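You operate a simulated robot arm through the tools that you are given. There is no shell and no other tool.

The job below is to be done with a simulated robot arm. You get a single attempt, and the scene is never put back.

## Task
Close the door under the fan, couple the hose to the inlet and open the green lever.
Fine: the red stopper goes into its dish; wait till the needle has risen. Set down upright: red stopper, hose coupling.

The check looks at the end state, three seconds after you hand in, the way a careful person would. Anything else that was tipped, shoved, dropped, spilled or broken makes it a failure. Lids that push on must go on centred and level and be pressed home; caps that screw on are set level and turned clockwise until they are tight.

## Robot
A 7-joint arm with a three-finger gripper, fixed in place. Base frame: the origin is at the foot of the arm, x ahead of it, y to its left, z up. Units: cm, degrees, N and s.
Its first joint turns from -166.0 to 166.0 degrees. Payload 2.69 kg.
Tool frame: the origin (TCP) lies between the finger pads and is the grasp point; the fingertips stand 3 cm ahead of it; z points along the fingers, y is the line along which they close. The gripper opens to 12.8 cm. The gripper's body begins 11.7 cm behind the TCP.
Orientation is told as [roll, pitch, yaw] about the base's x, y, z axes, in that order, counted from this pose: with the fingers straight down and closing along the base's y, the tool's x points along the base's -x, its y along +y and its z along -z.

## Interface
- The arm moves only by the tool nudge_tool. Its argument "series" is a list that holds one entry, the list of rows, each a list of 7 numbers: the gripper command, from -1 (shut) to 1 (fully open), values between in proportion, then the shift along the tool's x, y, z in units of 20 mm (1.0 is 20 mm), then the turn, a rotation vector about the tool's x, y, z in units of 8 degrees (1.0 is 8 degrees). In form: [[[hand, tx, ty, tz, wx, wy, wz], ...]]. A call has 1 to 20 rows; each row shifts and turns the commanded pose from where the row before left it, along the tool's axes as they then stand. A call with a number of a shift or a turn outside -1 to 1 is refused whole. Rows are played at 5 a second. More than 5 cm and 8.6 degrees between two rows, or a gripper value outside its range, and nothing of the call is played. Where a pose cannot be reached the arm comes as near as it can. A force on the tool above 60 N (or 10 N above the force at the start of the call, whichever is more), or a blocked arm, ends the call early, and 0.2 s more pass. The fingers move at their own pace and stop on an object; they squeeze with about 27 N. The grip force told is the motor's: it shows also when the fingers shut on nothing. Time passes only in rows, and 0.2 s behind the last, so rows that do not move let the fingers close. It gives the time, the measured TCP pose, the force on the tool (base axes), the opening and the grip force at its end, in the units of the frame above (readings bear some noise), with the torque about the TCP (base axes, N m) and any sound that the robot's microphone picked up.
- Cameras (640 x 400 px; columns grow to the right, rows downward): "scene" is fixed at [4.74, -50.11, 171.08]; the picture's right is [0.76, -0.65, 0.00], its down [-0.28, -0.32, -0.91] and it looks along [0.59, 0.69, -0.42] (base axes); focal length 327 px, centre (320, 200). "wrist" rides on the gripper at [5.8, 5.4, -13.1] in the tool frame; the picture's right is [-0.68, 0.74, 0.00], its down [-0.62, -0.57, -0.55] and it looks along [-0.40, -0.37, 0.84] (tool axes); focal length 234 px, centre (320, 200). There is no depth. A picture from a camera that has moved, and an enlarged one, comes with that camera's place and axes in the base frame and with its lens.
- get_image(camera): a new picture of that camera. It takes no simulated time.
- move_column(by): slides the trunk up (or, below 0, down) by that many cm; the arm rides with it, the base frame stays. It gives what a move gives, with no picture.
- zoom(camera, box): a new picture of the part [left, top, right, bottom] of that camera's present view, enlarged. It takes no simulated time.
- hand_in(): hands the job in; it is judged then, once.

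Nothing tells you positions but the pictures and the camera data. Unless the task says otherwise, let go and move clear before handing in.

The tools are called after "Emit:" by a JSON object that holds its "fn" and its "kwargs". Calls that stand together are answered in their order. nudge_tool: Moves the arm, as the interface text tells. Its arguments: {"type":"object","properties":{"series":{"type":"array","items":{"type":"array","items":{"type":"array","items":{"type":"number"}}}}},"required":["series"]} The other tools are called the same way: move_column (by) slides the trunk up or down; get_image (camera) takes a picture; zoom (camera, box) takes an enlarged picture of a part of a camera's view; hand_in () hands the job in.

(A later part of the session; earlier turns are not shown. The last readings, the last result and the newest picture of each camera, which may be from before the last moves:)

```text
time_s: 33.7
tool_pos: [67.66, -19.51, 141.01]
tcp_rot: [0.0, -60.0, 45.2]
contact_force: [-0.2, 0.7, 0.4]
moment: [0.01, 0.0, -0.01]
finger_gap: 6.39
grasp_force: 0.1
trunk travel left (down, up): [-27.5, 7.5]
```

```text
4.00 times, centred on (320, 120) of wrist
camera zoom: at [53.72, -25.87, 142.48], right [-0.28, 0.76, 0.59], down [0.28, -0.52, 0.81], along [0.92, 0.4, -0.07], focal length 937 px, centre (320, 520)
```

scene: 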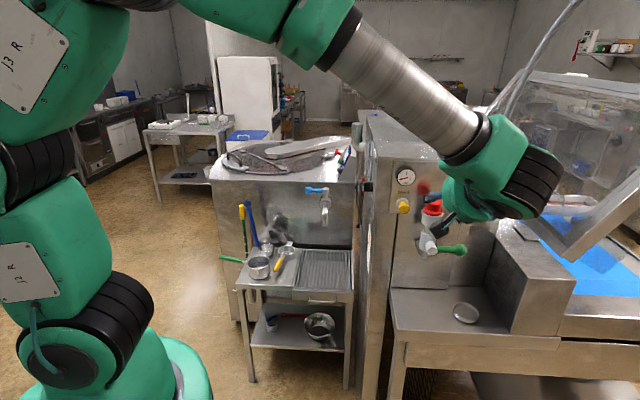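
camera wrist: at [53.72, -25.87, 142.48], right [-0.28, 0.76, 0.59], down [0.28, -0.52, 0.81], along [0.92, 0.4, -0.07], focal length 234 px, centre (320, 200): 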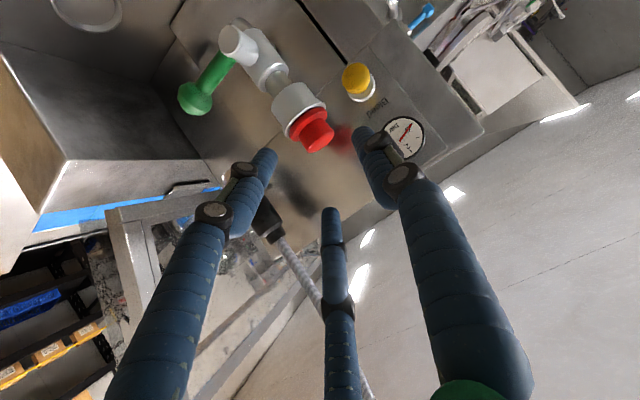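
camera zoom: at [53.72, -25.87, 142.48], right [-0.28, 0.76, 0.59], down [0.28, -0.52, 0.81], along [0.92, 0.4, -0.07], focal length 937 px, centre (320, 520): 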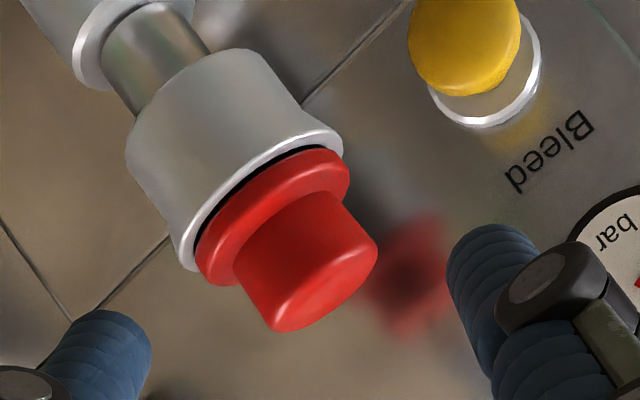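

The knob axis is centred between the fingers. I'll advance about 9.6 cm along the tool axis with the fingers open.

Emit:
{"fn": "nudge_tool", "kwargs": {"series": [[[0, 0.01, 0, 0.7, 0, 0, 0], [0, 0.01, 0, 0.7, 0, 0, 0], [0, 0.01, 0, 0.7, 0, 0, 0], [0, 0.01, 0, 0.7, 0, 0, 0], [0, 0.01, 0, 0.7, 0, 0, 0], [0, 0.01, 0, 0.7, 0, 0, 0], [0, 0, 0, 0.6, 0, 0, 0]]]}}

Emit:
{"fn": "get_image", "kwargs": {"camera": "wrist"}}

Emit:
{"fn": "zoom", "kwargs": {"camera": "scene", "box": [380, 140, 540, 280]}}

```text
time_s: 35.3
tool_pos: [73.35, -14.13, 136.18]
tcp_rot: [0.1, -60.0, 45.0]
contact_force: [-4.8, -25.5, -10.2]
moment: [-0.75, -0.07, -0.21]
finger_gap: 8.73
grasp_force: 13.8
trunk travel left (down, up): [-27.5, 7.5]
```

```text
taken
camera wrist: at [59.36, -20.39, 137.59], right [-0.28, 0.76, 0.59], down [0.28, -0.52, 0.81], along [0.92, 0.39, -0.07], focal length 234 px, centre (320, 200)
```

wrist: 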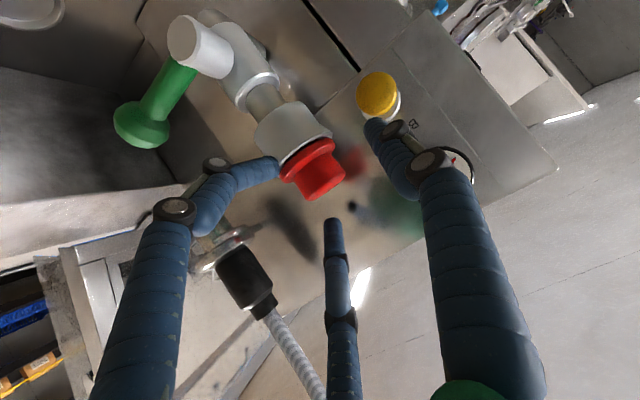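

```text
2.86 times, centred on (460, 210) of scene
camera zoom: at [4.74, -50.11, 171.08], right [0.76, -0.65, 0.0], down [-0.28, -0.32, -0.91], along [0.59, 0.69, -0.42], focal length 935 px, centre (-80, 171)
```

zoom: 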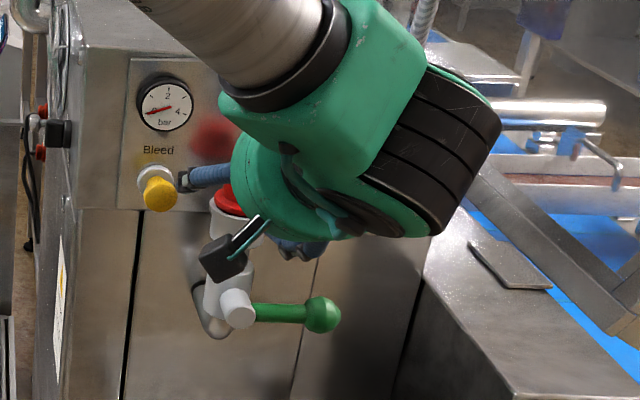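

The contact was unexpected: the fingers were forced apart to 8.7 cm. The force direction fits the lower-right finger, so the hand really has three fingers spaced radially, as the pictures show. I'll open slightly to release, then back straight off and inspect.

Emit:
{"fn": "nudge_tool", "kwargs": {"series": [[[0.5, 0, 0, 0, 0, 0, 0], [0.5, 0, 0, 0, 0, 0, 0], [0.5, 0, 0, -0.3, 0, 0, 0], [0.5, 0, 0, -0.5, 0, 0, 0], [0.5, 0, 0, -0.7, 0, 0, 0], [0.5, 0, 0, -1, 0, 0, 0], [0.5, 0, 0, -1, 0, 0, 0], [0.5, 0, 0, -1, 0, 0, 0], [0.5, 0, 0, -1, 0, 0, 0]]]}}

Emit:
{"fn": "get_image", "kwargs": {"camera": "wrist"}}

Emit:
{"fn": "zoom", "kwargs": {"camera": "scene", "box": [380, 140, 540, 280]}}

```text
time_s: 37.3
tool_pos: [66.36, -20.46, 141.73]
tcp_rot: [-0.1, -60.0, 45.2]
contact_force: [-0.3, -0.7, 0.9]
moment: [-0.01, 0.03, 0.02]
finger_gap: 9.61
grasp_force: 0.1
trunk travel left (down, up): [-27.5, 7.5]
```

```text
taken
camera wrist: at [52.45, -26.73, 143.2], right [-0.28, 0.76, 0.59], down [0.28, -0.52, 0.81], along [0.92, 0.4, -0.07], focal length 234 px, centre (320, 200)
```

wrist: 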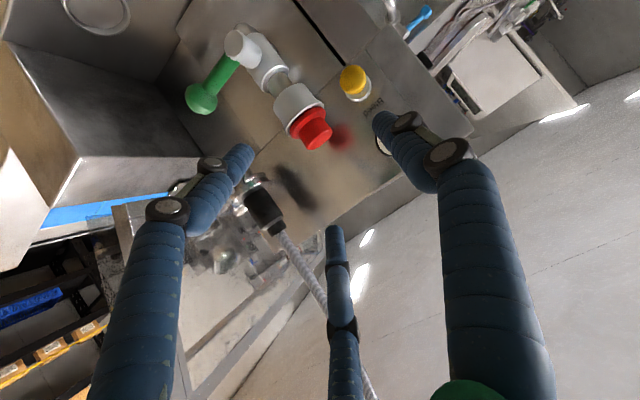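

```text
2.86 times, centred on (460, 210) of scene
camera zoom: at [4.74, -50.11, 171.08], right [0.76, -0.65, 0.0], down [-0.28, -0.32, -0.91], along [0.59, 0.69, -0.42], focal length 935 px, centre (-80, 171)
```

zoom: 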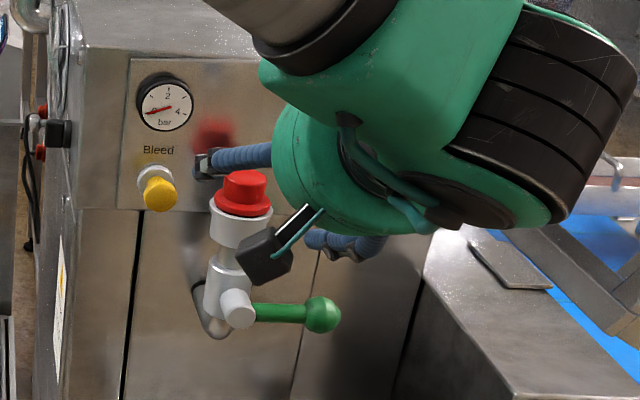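

The stopper is still seated. I'll treat the hand as three-fingered and grasp the stopper from straight above. The hose hangs over the dish and blocks a vertical reach there, so I'll park the stopper upright on the shelf, couple the hose, and then move the stopper into the dish. First I rise and turn the tool vertical.

Emit:
{"fn": "nudge_tool", "kwargs": {"series": [[[0.3, -0.58, 0.05, -0.87, 0, 0, 0], [0.3, -0.58, 0.05, -0.87, 0, 0, 0], [0.3, -0.58, 0.05, -0.87, 0, 0, 0], [0.3, -0.58, 0.05, -0.87, 0, 0, 0], [0.3, -0.58, 0.05, -0.87, 0, 0, 0], [0.3, -0.58, 0.05, -0.87, 0, 0, 0], [0.3, 0, 0, 0, 0, 1, 0], [0.3, 0, 0, 0, 0, 1, 0], [0.3, 0, 0, 0, 0, 1, 0], [0.3, 0, 0, 0, 0, 1, 0], [0.3, 0, 0, 0, 0, 1, 0], [0.3, 0, 0, 0, 0, 1, 0], [0.3, 0, 0, 0, 0, 1, 0], [0.3, 0, 0, 0, 0, 0.5, 0]]]}}

Emit:
{"fn": "get_image", "kwargs": {"camera": "wrist"}}

```text
time_s: 40.3
tool_pos: [62.24, -23.92, 153.08]
tcp_rot: [0.0, 0.1, 45.3]
contact_force: [0.1, 0.5, -0.4]
moment: [-0.03, 0.02, -0.01]
finger_gap: 8.32
grasp_force: 0.1
trunk travel left (down, up): [-27.5, 7.5]
```

```text
taken
camera wrist: at [54.26, -24.27, 166.08], right [-0.05, 1.0, 0.0], down [0.84, 0.04, 0.55], along [0.55, 0.02, -0.84], focal length 234 px, centre (320, 200)
```

wrist: 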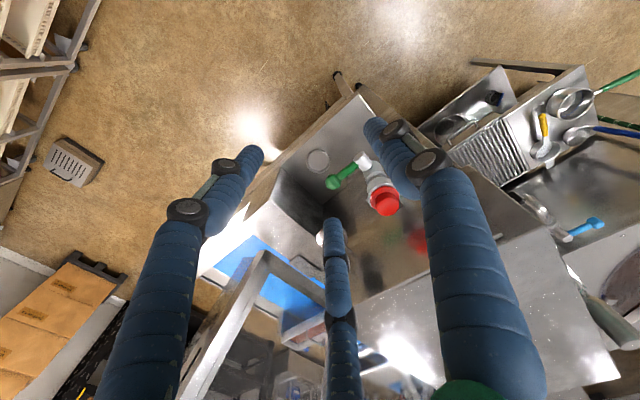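

I'm vertical now. I'll move over the stopper with the tips still above it and check the centring through the wrist camera.

Emit:
{"fn": "nudge_tool", "kwargs": {"series": [[[0.1, -0.94, -0.044, 0.445, 0, 0, 0], [0.1, -0.94, -0.044, 0.445, 0, 0, 0], [0.1, -0.94, -0.044, 0.445, 0, 0, 0], [0.1, -0.94, -0.044, 0.445, 0, 0, 0], [0.1, -0.94, -0.044, 0.445, 0, 0, 0], [0.1, -0.94, -0.044, 0.445, 0, 0, 0], [0.1, -0.94, -0.044, 0.445, 0, 0, 0], [0.1, -0.94, -0.044, 0.445, 0, 0, 0], [0.1, -0.94, -0.044, 0.445, 0, 0, 0]]]}}

Emit:
{"fn": "get_image", "kwargs": {"camera": "wrist"}}

Emit:
{"fn": "get_image", "kwargs": {"camera": "scene"}}

```text
time_s: 42.3
tool_pos: [74.99, -12.31, 144.91]
tcp_rot: [0.1, -0.1, 45.1]
contact_force: [-0.3, 0.1, 0.2]
moment: [-0.04, 0.02, 0.0]
finger_gap: 7.05
grasp_force: 0.1
trunk travel left (down, up): [-27.5, 7.5]
```

```text
taken
camera wrist: at [66.79, -12.71, 157.93], right [-0.05, 1.0, 0.0], down [0.84, 0.04, 0.55], along [0.55, 0.02, -0.84], focal length 234 px, centre (320, 200)
```

wrist: 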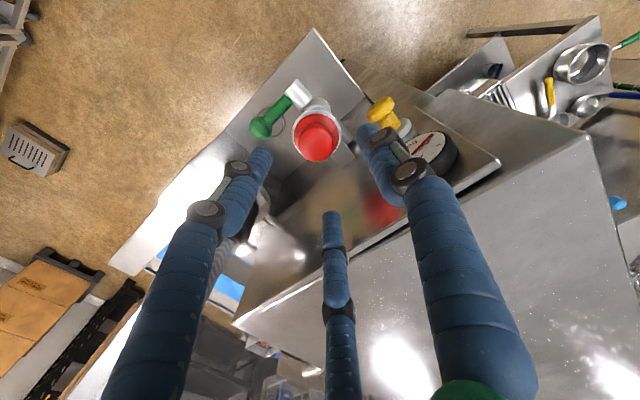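

```text
taken
```

scene: 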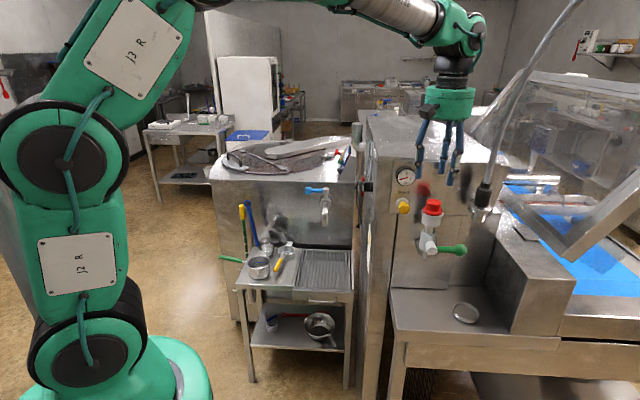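

Emit:
{"fn": "zoom", "kwargs": {"camera": "wrist", "box": [260, 80, 380, 180]}}

Emit:
{"fn": "zoom", "kwargs": {"camera": "scene", "box": [390, 110, 490, 260]}}

```text
4.00 times, centred on (320, 130) of wrist
camera zoom: at [66.79, -12.71, 157.93], right [-0.05, 1.0, 0.0], down [0.84, 0.04, 0.55], along [0.55, 0.02, -0.84], focal length 937 px, centre (320, 480)
```

zoom: 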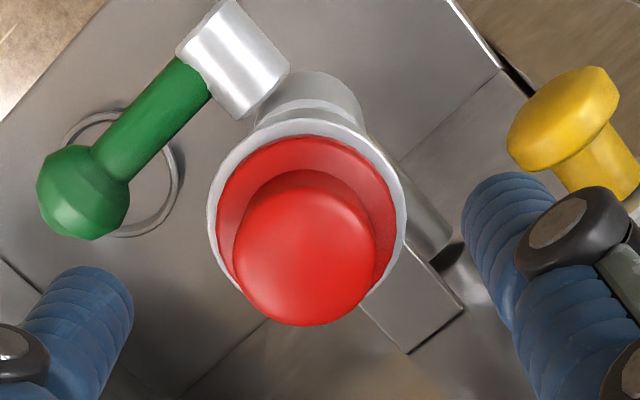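

```text
2.67 times, centred on (440, 185) of scene
camera zoom: at [4.74, -50.11, 171.08], right [0.76, -0.65, 0.0], down [-0.28, -0.32, -0.91], along [0.59, 0.69, -0.42], focal length 872 px, centre (0, 240)
```

zoom: 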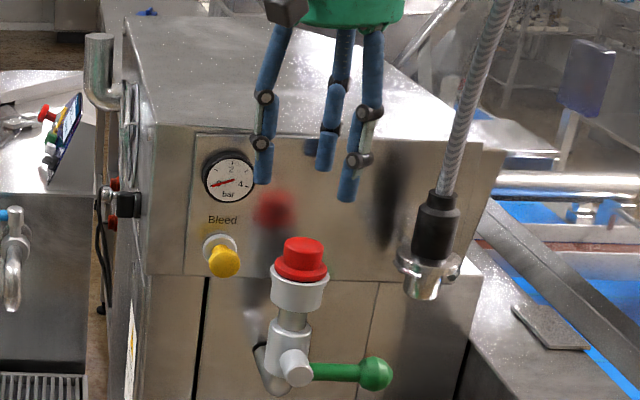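

The stopper sits about 0.3 cm off the tool axis in -y. I'll correct that and lower so the tips cover the upper 1.5 cm of the knob.

Emit:
{"fn": "nudge_tool", "kwargs": {"series": [[[0.1, 0.11, -0.115, 0, 0, 0, 0], [0.1, 0, 0, 0.75, 0, 0, 0], [0.1, 0, 0, 0.75, 0, 0, 0], [0.1, 0, 0, 0.75, 0, 0, 0], [0.1, 0, 0, 0.75, 0, 0, 0], [0.1, 0, 0, 0.75, 0, 0, 0]]]}}

Emit:
{"fn": "get_image", "kwargs": {"camera": "wrist"}}

Emit:
{"fn": "zoom", "kwargs": {"camera": "scene", "box": [390, 110, 490, 260]}}

```text
time_s: 43.7
tool_pos: [74.69, -12.85, 137.54]
tcp_rot: [-0.1, 0.0, 45.1]
contact_force: [-0.1, -0.5, -0.8]
moment: [0.03, -0.03, 0.0]
finger_gap: 7.02
grasp_force: 0.1
trunk travel left (down, up): [-27.5, 7.5]
```

```text
taken
camera wrist: at [66.7, -13.16, 150.56], right [-0.05, 1.0, 0.0], down [0.83, 0.04, 0.55], along [0.55, 0.02, -0.84], focal length 234 px, centre (320, 200)
```

wrist: 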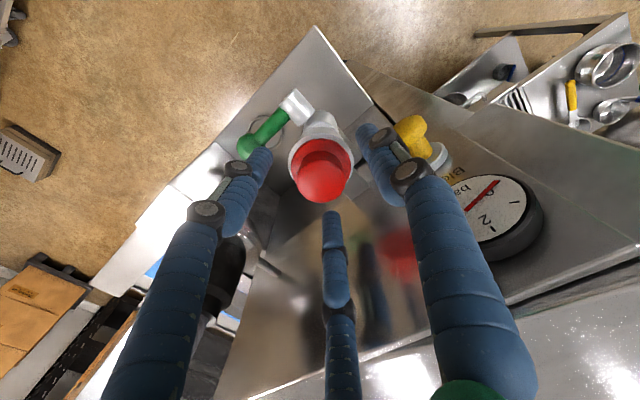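

```text
2.67 times, centred on (440, 185) of scene
camera zoom: at [4.74, -50.11, 171.08], right [0.76, -0.65, 0.0], down [-0.28, -0.32, -0.91], along [0.59, 0.69, -0.42], focal length 872 px, centre (0, 240)
```

zoom: 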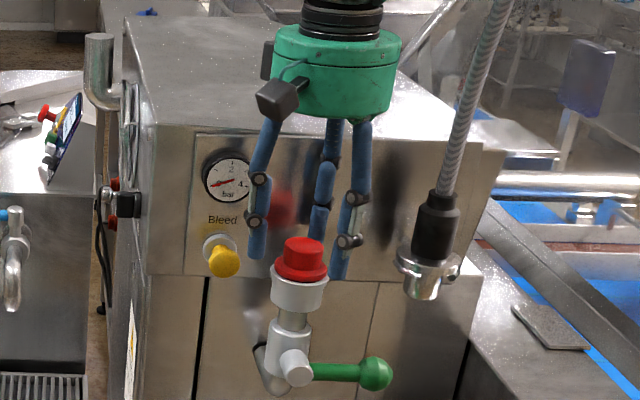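

Emit:
{"fn": "zoom", "kwargs": {"camera": "wrist", "box": [270, 120, 380, 220]}}

```text
4.00 times, centred on (325, 170) of wrist
camera zoom: at [66.7, -13.16, 150.56], right [-0.05, 1.0, 0.0], down [0.83, 0.04, 0.55], along [0.55, 0.02, -0.84], focal length 937 px, centre (300, 320)
```

zoom: 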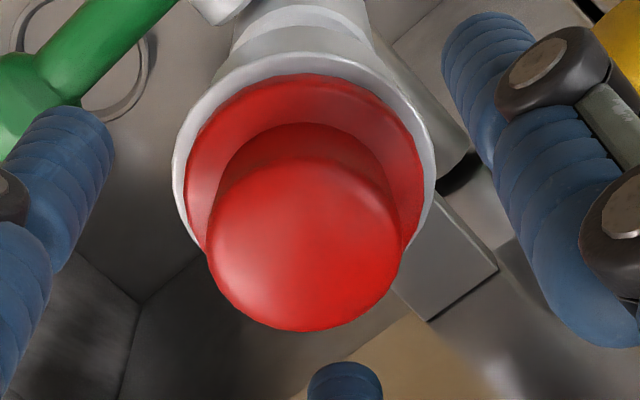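

The stopper is centred within 2 mm. I'm closing the fingers.

Emit:
{"fn": "nudge_tool", "kwargs": {"series": [[[-1, 0, 0, 0, 0, 0, 0], [-1, 0, 0, 0, 0, 0, 0], [-1, 0, 0, 0, 0, 0, 0], [-1, 0, 0, 0, 0, 0, 0]]]}}

Emit:
{"fn": "get_image", "kwargs": {"camera": "wrist"}}

Emit:
{"fn": "zoom", "kwargs": {"camera": "scene", "box": [390, 110, 490, 260]}}

```text
time_s: 44.7
tool_pos: [74.7, -12.86, 137.49]
tcp_rot: [0.0, 0.0, 45.2]
contact_force: [-0.4, 0.0, 0.1]
moment: [-0.01, 0.0, 0.0]
finger_gap: 3.32
grasp_force: 27.0
trunk travel left (down, up): [-27.5, 7.5]
```

```text
taken
camera wrist: at [66.68, -13.15, 150.57], right [-0.05, 1.0, 0.0], down [0.84, 0.04, 0.55], along [0.55, 0.02, -0.84], focal length 234 px, centre (320, 200)
```

wrist: 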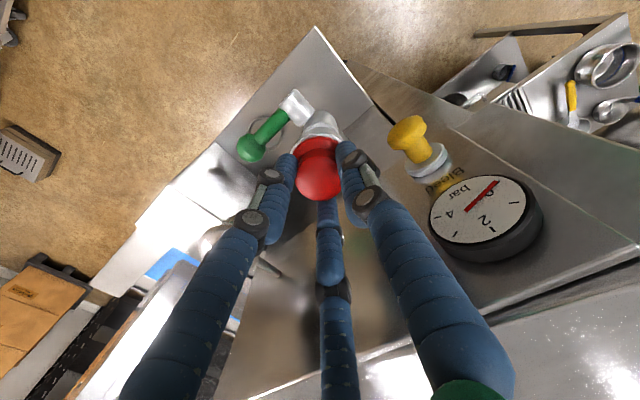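

```text
2.67 times, centred on (440, 185) of scene
camera zoom: at [4.74, -50.11, 171.08], right [0.76, -0.65, 0.0], down [-0.28, -0.32, -0.91], along [0.59, 0.69, -0.42], focal length 872 px, centre (0, 240)
```

zoom: 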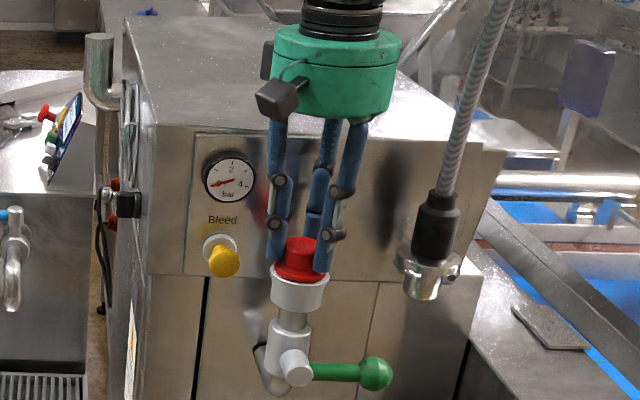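

The grip closed on the knob at 3.3 cm with no side load. Now I pull straight up, slowly.

Emit:
{"fn": "nudge_tool", "kwargs": {"series": [[[-1, 0, 0, -0.15, 0, 0, 0], [-1, 0, 0, -0.15, 0, 0, 0], [-1, 0, 0, -0.2, 0, 0, 0], [-1, 0, 0, -0.3, 0, 0, 0], [-1, 0, 0, -0.4, 0, 0, 0], [-1, 0, 0, -0.5, 0, 0, 0], [-1, 0, 0, -0.5, 0, 0, 0]]]}}

Emit:
{"fn": "get_image", "kwargs": {"camera": "wrist"}}

Emit:
{"fn": "zoom", "kwargs": {"camera": "scene", "box": [390, 110, 490, 260]}}

```text
time_s: 46.3
tool_pos: [74.58, -12.72, 141.75]
tcp_rot: [0.0, 0.1, 45.2]
contact_force: [0.5, 0.2, -0.4]
moment: [0.0, -0.01, -0.03]
finger_gap: 3.36
grasp_force: 27.2
trunk travel left (down, up): [-27.5, 7.5]
```

```text
taken
camera wrist: at [66.71, -13.02, 154.87], right [-0.05, 1.0, 0.0], down [0.84, 0.04, 0.55], along [0.55, 0.02, -0.84], focal length 234 px, centre (320, 200)
```

wrist: 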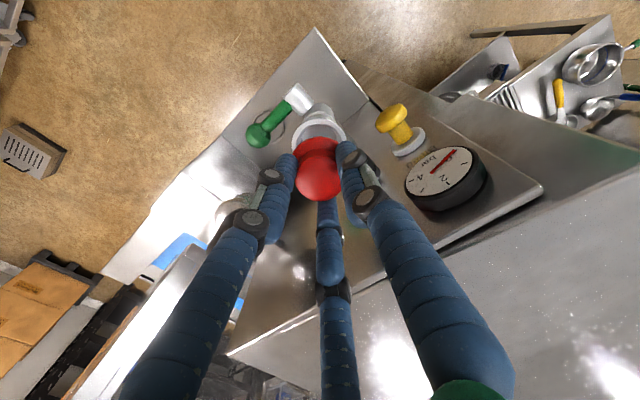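

```text
2.67 times, centred on (440, 185) of scene
camera zoom: at [4.74, -50.11, 171.08], right [0.76, -0.65, 0.0], down [-0.28, -0.32, -0.91], along [0.59, 0.69, -0.42], focal length 872 px, centre (0, 240)
```

zoom: 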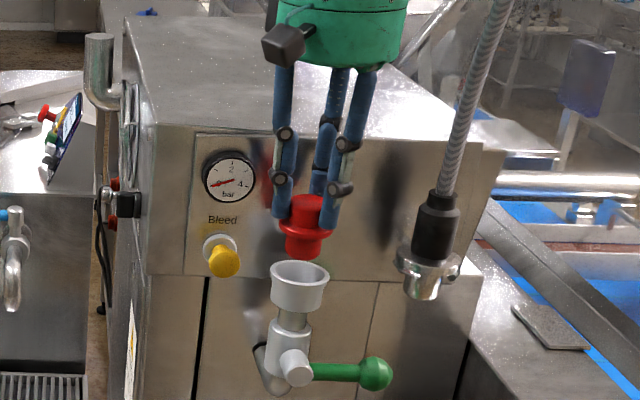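

The stopper came out cleanly. I'll look at its plug and the open inlet.

Emit:
{"fn": "zoom", "kwargs": {"camera": "scene", "box": [410, 170, 460, 220]}}

Emit:
{"fn": "zoom", "kwargs": {"camera": "wrist", "box": [270, 90, 370, 210]}}

Emit:
{"fn": "zoom", "kwargs": {"camera": "scene", "box": [460, 150, 520, 225]}}

```text
8.00 times, centred on (435, 195) of scene
camera zoom: at [4.74, -50.11, 171.08], right [0.76, -0.65, 0.0], down [-0.28, -0.32, -0.91], along [0.59, 0.69, -0.42], focal length 2617 px, centre (-600, 240)
```

zoom: 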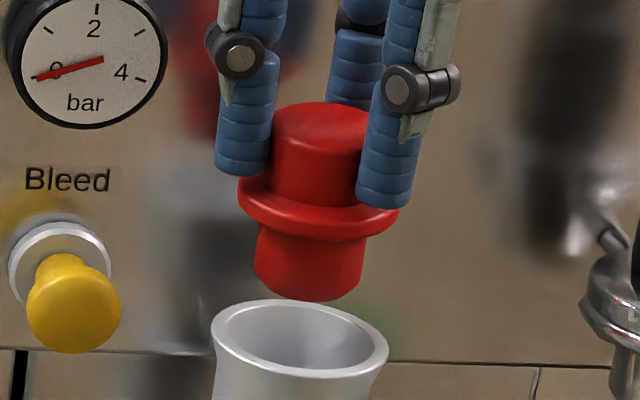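

```text
3.33 times, centred on (320, 150) of wrist
camera zoom: at [66.71, -13.02, 154.87], right [-0.05, 1.0, 0.0], down [0.84, 0.04, 0.55], along [0.55, 0.02, -0.84], focal length 781 px, centre (320, 367)
```

zoom: 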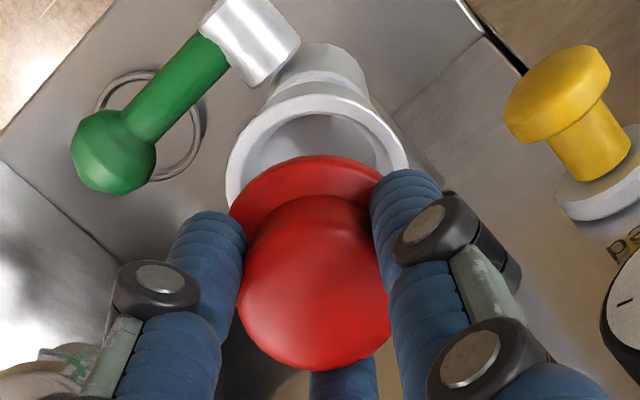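

```text
5.33 times, centred on (490, 188) of scene
camera zoom: at [4.74, -50.11, 171.08], right [0.76, -0.65, 0.0], down [-0.28, -0.32, -0.91], along [0.59, 0.69, -0.42], focal length 1745 px, centre (-587, 267)
```

zoom: 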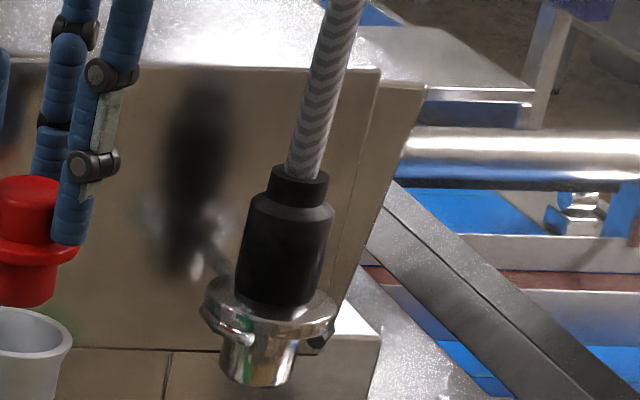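

The stopper has a flange and a plug about 2.5 cm long, and the inlet is a tapered cup. The machine top is flat and free at z≈146, clear of the hose, so I'll park the stopper upright there. I'm rising and moving over it.

Emit:
{"fn": "nudge_tool", "kwargs": {"series": [[[-1, 0, 0, -0.9, 0, 0, 0], [-1, 0, 0, -0.9, 0, 0, 0], [-1, 0, 0, -0.9, 0, 0, 0], [-1, 0, 0, -0.9, 0, 0, 0], [-1, 0, 0, -0.9, 0, 0, 0], [-1, 0, 0, -0.9, 0, 0, 0], [-1, 0, 0, -0.9, 0, 0, 0], [-1, 0, 0, -0.9, 0, 0, 0], [-1, -0.95, 0.37, 0, 0, 0, 0], [-1, -0.95, 0.37, 0, 0, 0, 0], [-1, -0.95, 0.37, 0, 0, 0, 0], [-1, -0.95, 0.37, 0, 0, 0, 0], [-1, -0.95, 0.37, 0, 0, 0, 0], [-1, -0.95, 0.37, 0, 0, 0, 0], [-1, -0.95, 0.37, 0, 0, 0, 0]]]}}

Emit:
{"fn": "get_image", "kwargs": {"camera": "wrist"}}

Emit:
{"fn": "get_image", "kwargs": {"camera": "scene"}}

```text
time_s: 49.5
tool_pos: [80.6, 0.43, 156.17]
tcp_rot: [0.0, 0.0, 45.2]
contact_force: [-0.1, 0.1, 0.7]
moment: [-0.03, 0.0, -0.03]
finger_gap: 3.37
grasp_force: 27.1
trunk travel left (down, up): [-27.5, 7.5]
```

```text
taken
camera wrist: at [72.56, 0.0, 169.37], right [-0.05, 1.0, 0.0], down [0.83, 0.04, 0.55], along [0.55, 0.02, -0.84], focal length 234 px, centre (320, 200)
```

wrist: 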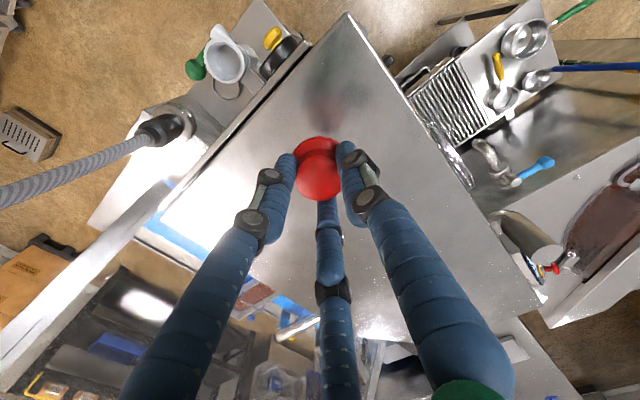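

```text
taken
```

scene: 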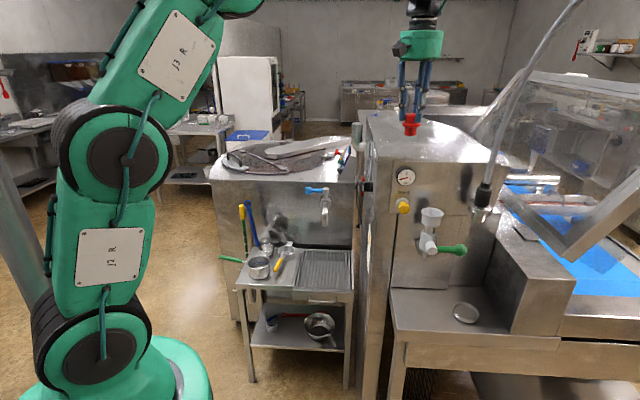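

The stopper is above the clear machine top. I'll lower it gently until I feel contact.

Emit:
{"fn": "nudge_tool", "kwargs": {"series": [[[-1, 0, 0, 0.5, 0, 0, 0], [-1, 0, 0, 0.4, 0, 0, 0], [-1, 0, 0, 0.3, 0, 0, 0], [-1, 0, 0, 0.1, 0, 0, 0], [-1, 0, 0, 0.1, 0, 0, 0], [-1, 0, 0, 0.1, 0, 0, 0], [-1, 0, 0, 0.1, 0, 0, 0]]]}}

Emit:
{"fn": "zoom", "kwargs": {"camera": "scene", "box": [370, 90, 450, 170]}}

```text
time_s: 51.1
tool_pos: [80.36, 0.33, 152.96]
tcp_rot: [0.0, 0.0, 45.3]
contact_force: [-0.5, 0.4, -0.5]
moment: [0.01, 0.01, -0.02]
finger_gap: 3.38
grasp_force: 27.1
trunk travel left (down, up): [-27.5, 7.5]
```

```text
5.00 times, centred on (410, 130) of scene
camera zoom: at [4.74, -50.11, 171.08], right [0.76, -0.65, 0.0], down [-0.28, -0.32, -0.91], along [0.59, 0.69, -0.42], focal length 1636 px, centre (-130, 550)
```

zoom: 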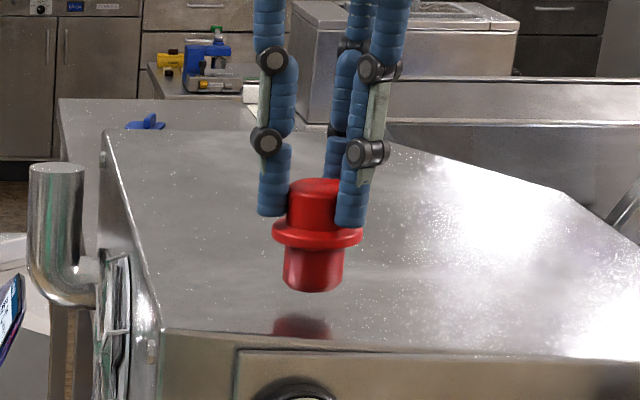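

There is about 0.7 cm left, judging from its reflection. I'll continue in 2 mm steps.

Emit:
{"fn": "nudge_tool", "kwargs": {"series": [[[-1, 0, 0, 0.1, 0, 0, 0], [-1, 0, 0, 0.1, 0, 0, 0], [-1, 0, 0, 0.1, 0, 0, 0]]]}}

Emit:
{"fn": "zoom", "kwargs": {"camera": "scene", "box": [370, 90, 450, 170]}}

```text
time_s: 51.9
tool_pos: [80.48, 0.38, 152.42]
tcp_rot: [0.0, 0.0, 45.3]
contact_force: [0.3, 0.4, -1.0]
moment: [-0.04, 0.02, -0.02]
finger_gap: 3.37
grasp_force: 27.1
trunk travel left (down, up): [-27.5, 7.5]
```

```text
5.00 times, centred on (410, 130) of scene
camera zoom: at [4.74, -50.11, 171.08], right [0.76, -0.65, 0.0], down [-0.28, -0.32, -0.91], along [0.59, 0.69, -0.42], focal length 1636 px, centre (-130, 550)
```

zoom: 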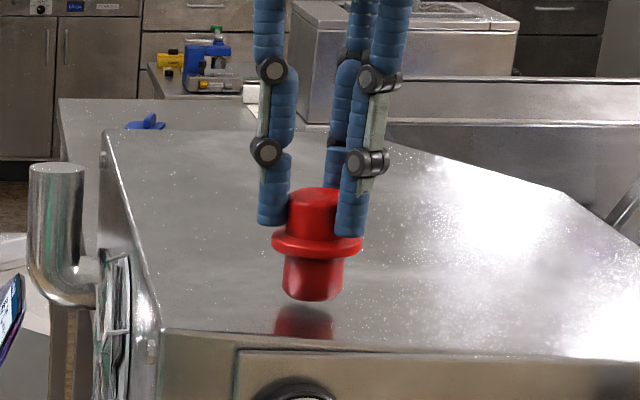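

Emit:
{"fn": "nudge_tool", "kwargs": {"series": [[[-1, 0, 0, 0.08, 0, 0, 0], [-1, 0, 0, 0.06, 0, 0, 0]]]}}

Emit:
{"fn": "zoom", "kwargs": {"camera": "scene", "box": [385, 105, 435, 155]}}

```text
time_s: 52.5
tool_pos: [80.42, 0.25, 152.13]
tcp_rot: [0.0, 0.0, 45.2]
contact_force: [-1.0, 0.3, 0.1]
moment: [0.0, 0.03, -0.01]
finger_gap: 3.36
grasp_force: 26.7
trunk travel left (down, up): [-27.5, 7.5]
```

```text
8.00 times, centred on (410, 130) of scene
camera zoom: at [4.74, -50.11, 171.08], right [0.76, -0.65, 0.0], down [-0.28, -0.32, -0.91], along [0.59, 0.69, -0.42], focal length 2617 px, centre (-400, 760)
```

zoom: 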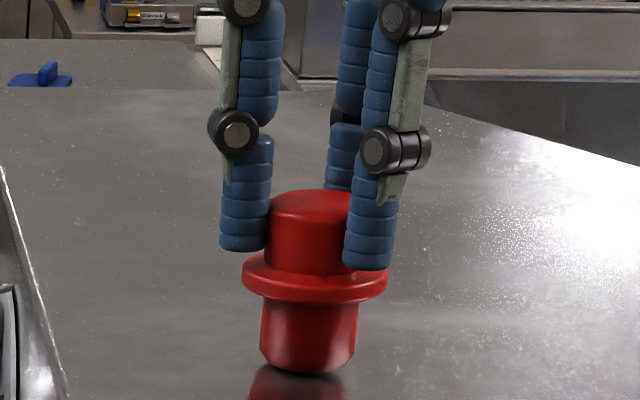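

Emit:
{"fn": "nudge_tool", "kwargs": {"series": [[[-1, 0, 0, 0.05, 0, 0, 0], [-1, 0, 0, 0.05, 0, 0, 0]]]}}

Emit:
{"fn": "zoom", "kwargs": {"camera": "scene", "box": [385, 105, 435, 155]}}

```text
time_s: 53.1
tool_pos: [80.35, 0.26, 152.08]
tcp_rot: [-0.1, -0.1, 45.2]
contact_force: [1.6, 2.5, 11.6]
moment: [0.24, -0.02, -0.03]
finger_gap: 3.37
grasp_force: 27.5
trunk travel left (down, up): [-27.5, 7.5]
```

```text
8.00 times, centred on (410, 130) of scene
camera zoom: at [4.74, -50.11, 171.08], right [0.76, -0.65, 0.0], down [-0.28, -0.32, -0.91], along [0.59, 0.69, -0.42], focal length 2617 px, centre (-400, 760)
```

zoom: 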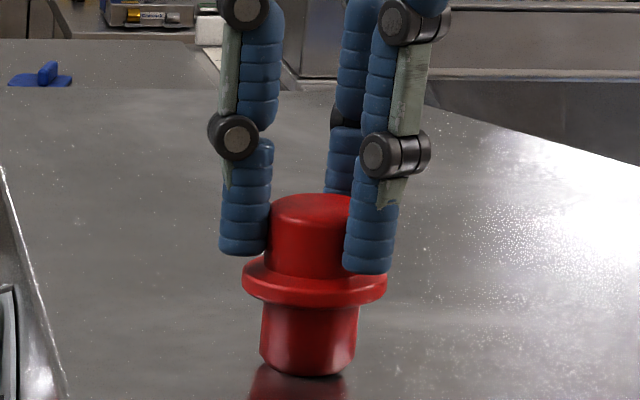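

Contact was felt at 11.6 N and the stopper stands upright. I'll ease the load slightly and open.

Emit:
{"fn": "nudge_tool", "kwargs": {"series": [[[-1, 0, 0, -0.04, 0, 0, 0], [-0.4, 0, 0, 0, 0, 0, 0], [0, 0, 0, 0, 0, 0, 0], [0, 0, 0, 0, 0, 0, 0], [0, 0, 0, -0.3, 0, 0, 0], [0, 0, 0, -0.6, 0, 0, 0], [0, 0, 0, -1, 0, 0, 0], [0, 0, 0, -1, 0, 0, 0]]]}}

Emit:
{"fn": "zoom", "kwargs": {"camera": "scene", "box": [370, 90, 450, 170]}}

Emit:
{"fn": "get_image", "kwargs": {"camera": "wrist"}}

```text
time_s: 54.9
tool_pos: [80.26, 0.46, 157.65]
tcp_rot: [0.0, 0.1, 45.2]
contact_force: [-0.4, 0.4, -0.2]
moment: [0.02, -0.02, -0.01]
finger_gap: 6.43
grasp_force: 0.1
trunk travel left (down, up): [-27.5, 7.5]
```

```text
5.00 times, centred on (410, 130) of scene
camera zoom: at [4.74, -50.11, 171.08], right [0.76, -0.65, 0.0], down [-0.28, -0.32, -0.91], along [0.59, 0.69, -0.42], focal length 1636 px, centre (-130, 550)
```

zoom: 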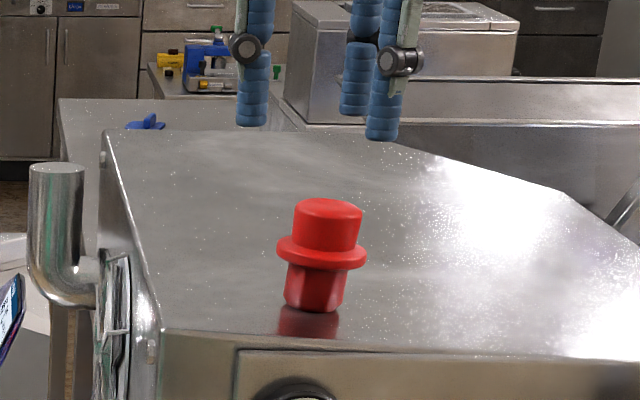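

```text
taken
camera wrist: at [72.28, -0.03, 170.77], right [-0.05, 1.0, 0.0], down [0.84, 0.04, 0.55], along [0.55, 0.02, -0.84], focal length 234 px, centre (320, 200)
```

wrist: 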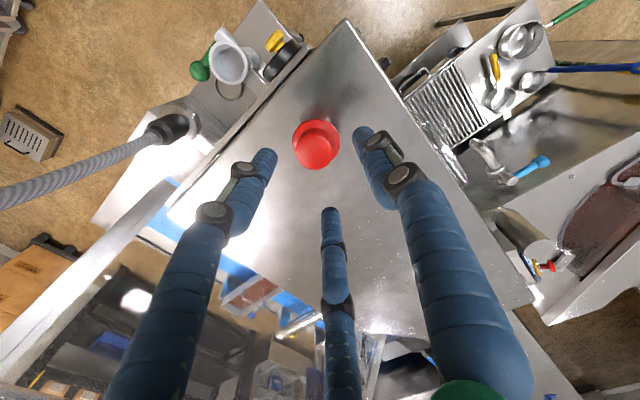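

The stopper looks slightly leaned in that frame. I'll let a moment pass and look again.

Emit:
{"fn": "nudge_tool", "kwargs": {"series": [[[0, 0, 0, 0, 0, 0, 0], [0, 0, 0, 0, 0, 0, 0], [0, 0, 0, 0, 0, 0, 0], [0, 0, 0, 0, 0, 0, 0]]]}}

Emit:
{"fn": "zoom", "kwargs": {"camera": "scene", "box": [385, 105, 435, 155]}}

Emit:
{"fn": "zoom", "kwargs": {"camera": "wrist", "box": [270, 100, 370, 180]}}

```text
time_s: 55.9
tool_pos: [80.23, 0.33, 157.7]
tcp_rot: [0.0, 0.0, 45.1]
contact_force: [-0.1, -0.2, -0.8]
moment: [-0.04, -0.01, 0.0]
finger_gap: 6.39
grasp_force: 0.0
trunk travel left (down, up): [-27.5, 7.5]
```

```text
8.00 times, centred on (410, 130) of scene
camera zoom: at [4.74, -50.11, 171.08], right [0.76, -0.65, 0.0], down [-0.28, -0.32, -0.91], along [0.59, 0.69, -0.42], focal length 2617 px, centre (-400, 760)
```

zoom: 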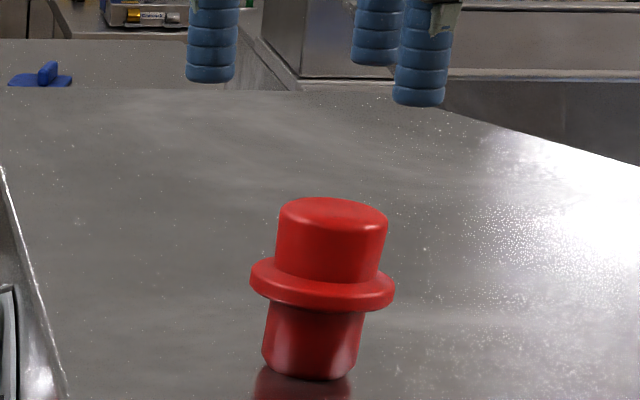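

```text
5.00 times, centred on (320, 140) of wrist
camera zoom: at [72.29, -0.03, 170.76], right [-0.05, 1.0, 0.0], down [0.84, 0.04, 0.55], along [0.55, 0.02, -0.84], focal length 1171 px, centre (320, 500)
```

zoom: 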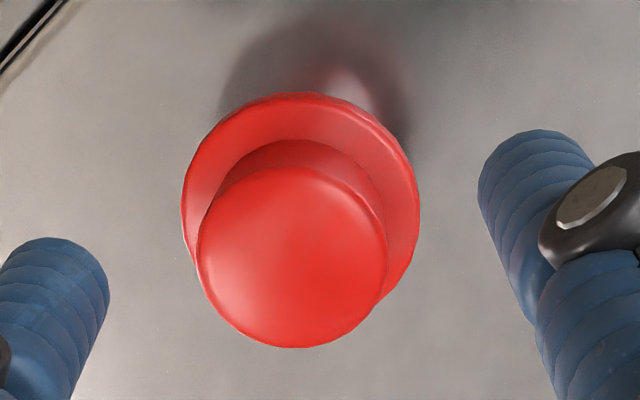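

Emit:
{"fn": "nudge_tool", "kwargs": {"series": [[[0, 0, 0, 0, 0, 0, 0], [0, 0, 0, 0, 0, 0, 0], [0, 0, 0, 0, 0, 0, 0], [0, 0, 0, 0, 0, 0, 0], [0, 0, 0, 0, 0, 0, 0], [0, 0, 0, 0, 0, 0, 0], [0, 0, 0, 0, 0, 0, 0], [0, 0, 0, 0, 0, 0, 0]]]}}

Emit:
{"fn": "zoom", "kwargs": {"camera": "scene", "box": [385, 105, 435, 155]}}

```text
time_s: 57.7
tool_pos: [80.39, 0.34, 157.61]
tcp_rot: [0.0, 0.0, 45.2]
contact_force: [-0.6, 0.1, 0.3]
moment: [0.01, -0.01, 0.02]
finger_gap: 6.39
grasp_force: 0.0
trunk travel left (down, up): [-27.5, 7.5]
```

```text
8.00 times, centred on (410, 130) of scene
camera zoom: at [4.74, -50.11, 171.08], right [0.76, -0.65, 0.0], down [-0.28, -0.32, -0.91], along [0.59, 0.69, -0.42], focal length 2617 px, centre (-400, 760)
```

zoom: 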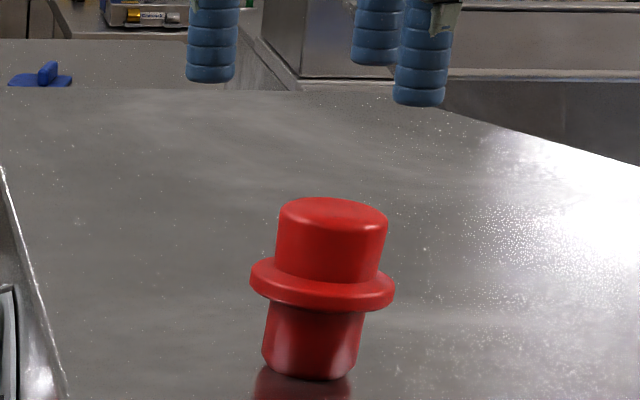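

The stopper stands stable on the machine top; it leans a few degrees but isn't moving. Now the hose: I'll back out in front of the panel and turn the tool horizontal, facing the panel.

Emit:
{"fn": "nudge_tool", "kwargs": {"series": [[[0.3, 0.5, -0.1, 0, 0, 0, 0], [0.3, 1, -0.28, 0, 0, 0, 0], [0.3, 1, -0.28, 0, 0, 0, 0], [0.3, 1, -0.28, 0, 0, 0, 0], [0.3, 1, -0.28, 0, 0, 0, 0], [0.3, 1, -0.28, 0, 0, 0, 0], [0.3, 1, -0.28, 0, 0, 0, 0], [0.3, 1, -0.28, 0, 0, 0, 0], [0.3, 1, -0.28, 0, 0, 0, 0], [0.3, 1, -0.28, 0, 0, 0, 0], [0.3, 1, -0.28, 0, 0, 0, 0], [0.3, 1, -0.28, 0, 0, 0, 0], [0.3, 1, -0.28, 0, 0, 0, 0], [0.3, 1, -0.28, 0, 0, 0, 0], [0.3, 1, -0.28, 0, 0, 0, 0], [0.3, 1, -0.28, 0, 0, 0, 0]]]}}

Emit:
{"fn": "nudge_tool", "kwargs": {"series": [[[0.3, 0, 0, 0, 0, -1, 0], [0.3, 0, 0, 0, 0, -1, 0], [0.3, 0, 0, 0, 0, -1, 0], [0.3, 0, 0, 0, 0, -1, 0], [0.3, 0, 0, 0, 0, -1, 0], [0.3, 0, 0, 0, 0, -1, 0], [0.3, 0, 0, 0, 0, -1, 0], [0.3, 0, 0, 0, 0, -1, 0], [0.3, 0, 0, 0, 0, -1, 0], [0.3, 0, 0, 0, 0, -1, 0], [0.3, 0, 0, 0, 0, -1, 0], [0.3, 0, 0, 0, 0, -0.25, 0]]]}}

Emit:
{"fn": "get_image", "kwargs": {"camera": "wrist"}}

Emit:
{"fn": "get_image", "kwargs": {"camera": "scene"}}

```text
time_s: 61.1
tool_pos: [64.65, -27.89, 157.84]
tcp_rot: [0.0, -0.1, 45.3]
contact_force: [0.3, 0.7, -0.1]
moment: [0.02, 0.01, 0.04]
finger_gap: 8.31
grasp_force: 0.0
trunk travel left (down, up): [-27.5, 7.5]
```

```text
time_s: 63.7
tool_pos: [64.73, -27.87, 157.82]
tcp_rot: [-164.0, -89.8, -150.8]
contact_force: [0.2, -0.4, 0.4]
moment: [0.0, -0.02, -0.01]
finger_gap: 8.33
grasp_force: 0.1
trunk travel left (down, up): [-27.5, 7.5]
```

```text
taken
camera wrist: at [51.53, -33.32, 151.95], right [-0.52, 0.52, 0.68], down [0.01, -0.79, 0.62], along [0.85, 0.33, 0.41], focal length 234 px, centre (320, 200)
```

wrist: 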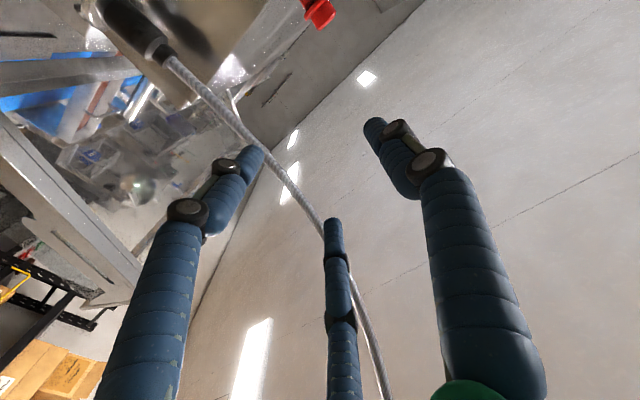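

```text
taken
```

scene: 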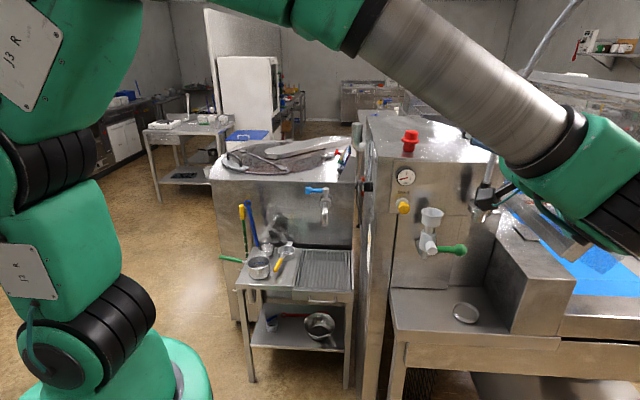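

The tool is horizontal and facing the panel. I'll descend to coupling height, staying well in front of it.

Emit:
{"fn": "nudge_tool", "kwargs": {"series": [[[0.3, 0.945, -0.415, 0.2, 0, 0, 0], [0.3, 0.945, -0.415, 0.2, 0, 0, 0], [0.3, 0.945, -0.415, 0.2, 0, 0, 0], [0.3, 0.945, -0.415, 0.2, 0, 0, 0], [0.3, 0.945, -0.415, 0.2, 0, 0, 0], [0.3, 0.945, -0.415, 0.2, 0, 0, 0], [0.3, 0.945, -0.415, 0.2, 0, 0, 0], [0.3, 0.945, -0.415, 0.2, 0, 0, 0], [0.3, 0.945, -0.415, 0.2, 0, 0, 0], [0.3, 0.945, -0.415, 0.2, 0, 0, 0]]]}}

Emit:
{"fn": "get_image", "kwargs": {"camera": "wrist"}}

Emit:
{"fn": "get_image", "kwargs": {"camera": "scene"}}

```text
time_s: 65.9
tool_pos: [73.45, -30.85, 138.87]
tcp_rot: [-71.6, -90.0, 116.6]
contact_force: [-0.1, 0.8, 0.1]
moment: [0.03, 0.0, -0.02]
finger_gap: 8.32
grasp_force: 0.0
trunk travel left (down, up): [-27.5, 7.5]
```

```text
taken
camera wrist: at [60.3, -36.27, 133.0], right [-0.52, 0.52, 0.68], down [0.01, -0.79, 0.62], along [0.85, 0.33, 0.4], focal length 234 px, centre (320, 200)
```

wrist: 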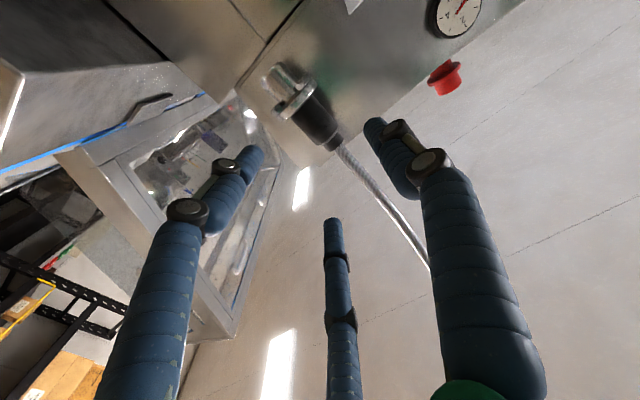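

```text
taken
```

scene: 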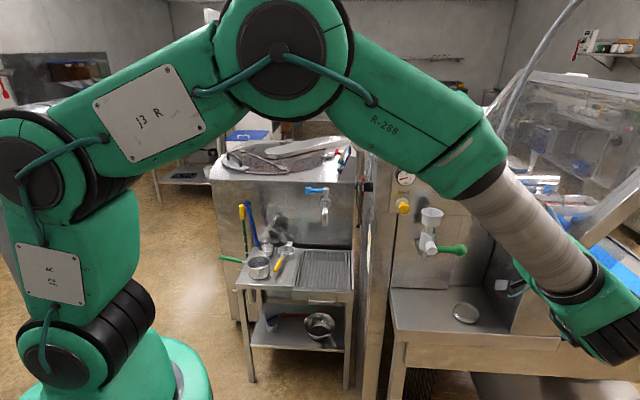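

Emit:
{"fn": "zoom", "kwargs": {"camera": "wrist", "box": [230, 40, 370, 180]}}

```text
2.86 times, centred on (300, 110) of wrist
camera zoom: at [60.3, -36.27, 133.0], right [-0.52, 0.52, 0.68], down [0.01, -0.79, 0.62], along [0.85, 0.33, 0.4], focal length 669 px, centre (377, 457)
```

zoom: 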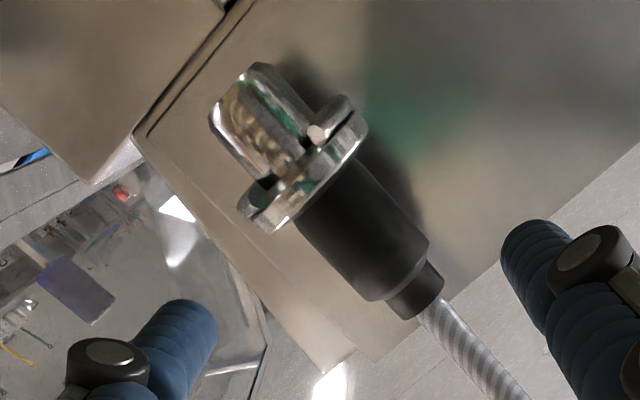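

I can see the coupling clearly: spigot z 131–134, flange about 134–135 on the fork rods, sleeve 135–140.3 and neck to about 142, at along-panel 21.9. I'll set the finger opening, height and a small roll, then advance partway.

Emit:
{"fn": "nudge_tool", "kwargs": {"series": [[[0.125, -0.55, -0.315, 0.5, 0, 0, -0.7], [0.125, 0, 0, 1, 0, 0, 0], [0.125, 0, 0, 1, 0, 0, 0], [0.125, 0, 0, 0.5, 0, 0, 0], [0.125, 0, 0, 0, 0, 0, 0]]]}}

Emit:
{"fn": "get_image", "kwargs": {"camera": "wrist"}}

Emit:
{"fn": "zoom", "kwargs": {"camera": "wrist", "box": [230, 80, 430, 260]}}

```text
time_s: 67.1
tool_pos: [78.22, -26.83, 140.18]
tcp_rot: [-89.9, -84.4, 135.2]
contact_force: [0.3, 0.7, 0.4]
moment: [-0.01, 0.02, -0.01]
finger_gap: 7.2
grasp_force: 0.2
trunk travel left (down, up): [-27.5, 7.5]
```

```text
taken
camera wrist: at [65.46, -32.72, 133.8], right [-0.57, 0.56, 0.6], down [-0.03, -0.74, 0.67], along [0.82, 0.36, 0.44], focal length 234 px, centre (320, 200)
```

wrist: 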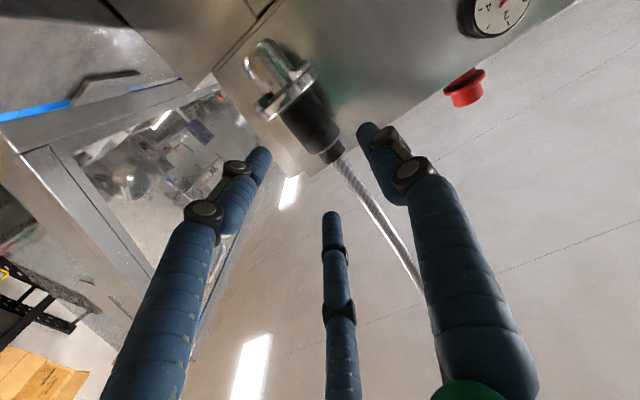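

```text
2.22 times, centred on (330, 170) of wrist
camera zoom: at [65.46, -32.72, 133.8], right [-0.57, 0.56, 0.6], down [-0.03, -0.74, 0.67], along [0.82, 0.36, 0.44], focal length 520 px, centre (298, 267)
```

zoom: 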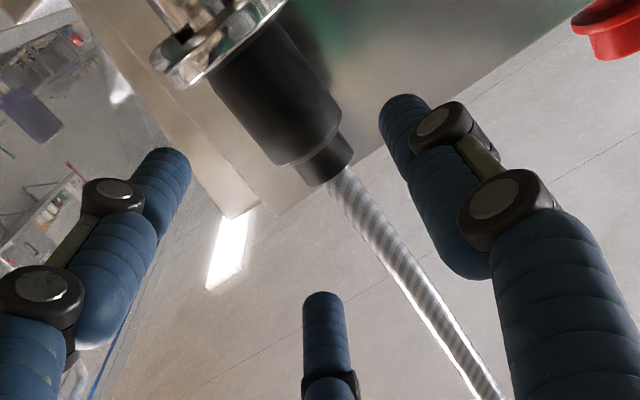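

The view confirms the coupling axis lies between the fingers. I'll advance the last 7 cm gently.

Emit:
{"fn": "nudge_tool", "kwargs": {"series": [[[0.125, 0, 0, 0.6, 0, 0, 0], [0.125, 0, 0, 0.6, 0, 0, 0], [0.125, 0, 0, 0.6, 0, 0, 0], [0.125, 0, 0, 0.6, 0, 0, 0], [0.125, 0, 0, 0.55, 0, 0, 0], [0.125, 0, 0, 0.55, 0, 0, 0]]]}}

Emit:
{"fn": "get_image", "kwargs": {"camera": "wrist"}}

Emit:
{"fn": "zoom", "kwargs": {"camera": "wrist", "box": [220, 80, 420, 260]}}

Emit:
{"fn": "zoom", "kwargs": {"camera": "scene", "box": [440, 120, 560, 240]}}

```text
time_s: 68.5
tool_pos: [83.05, -22.07, 140.03]
tcp_rot: [-89.9, -84.4, 135.2]
contact_force: [0.3, -0.1, 0.0]
moment: [0.03, -0.04, -0.05]
finger_gap: 7.19
grasp_force: 0.0
trunk travel left (down, up): [-27.5, 7.5]
```

```text
taken
camera wrist: at [70.3, -28.02, 133.62], right [-0.57, 0.56, 0.6], down [-0.03, -0.74, 0.67], along [0.82, 0.36, 0.44], focal length 234 px, centre (320, 200)
```

wrist: 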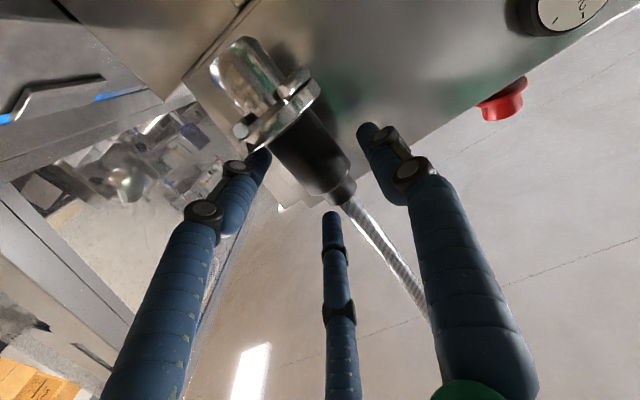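

```text
2.22 times, centred on (320, 170) of wrist
camera zoom: at [70.3, -28.02, 133.62], right [-0.57, 0.56, 0.6], down [-0.03, -0.74, 0.67], along [0.82, 0.36, 0.44], focal length 520 px, centre (320, 267)
```

zoom: 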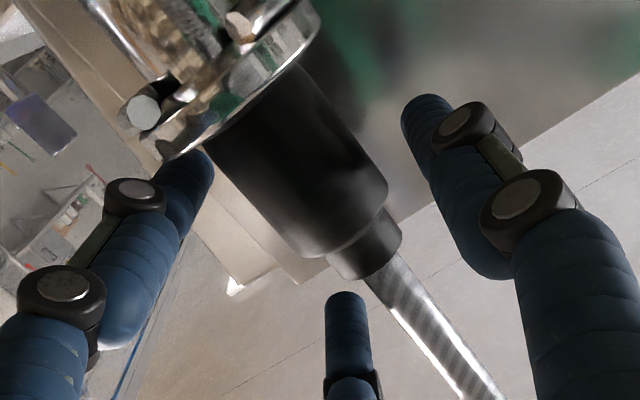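

```text
3.33 times, centred on (500, 180) of scene
camera zoom: at [4.74, -50.11, 171.08], right [0.76, -0.65, 0.0], down [-0.28, -0.32, -0.91], along [0.59, 0.69, -0.42], focal length 1091 px, centre (-280, 267)
```

zoom: 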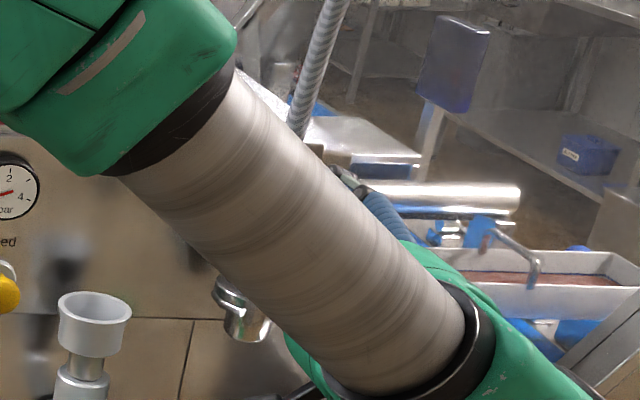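

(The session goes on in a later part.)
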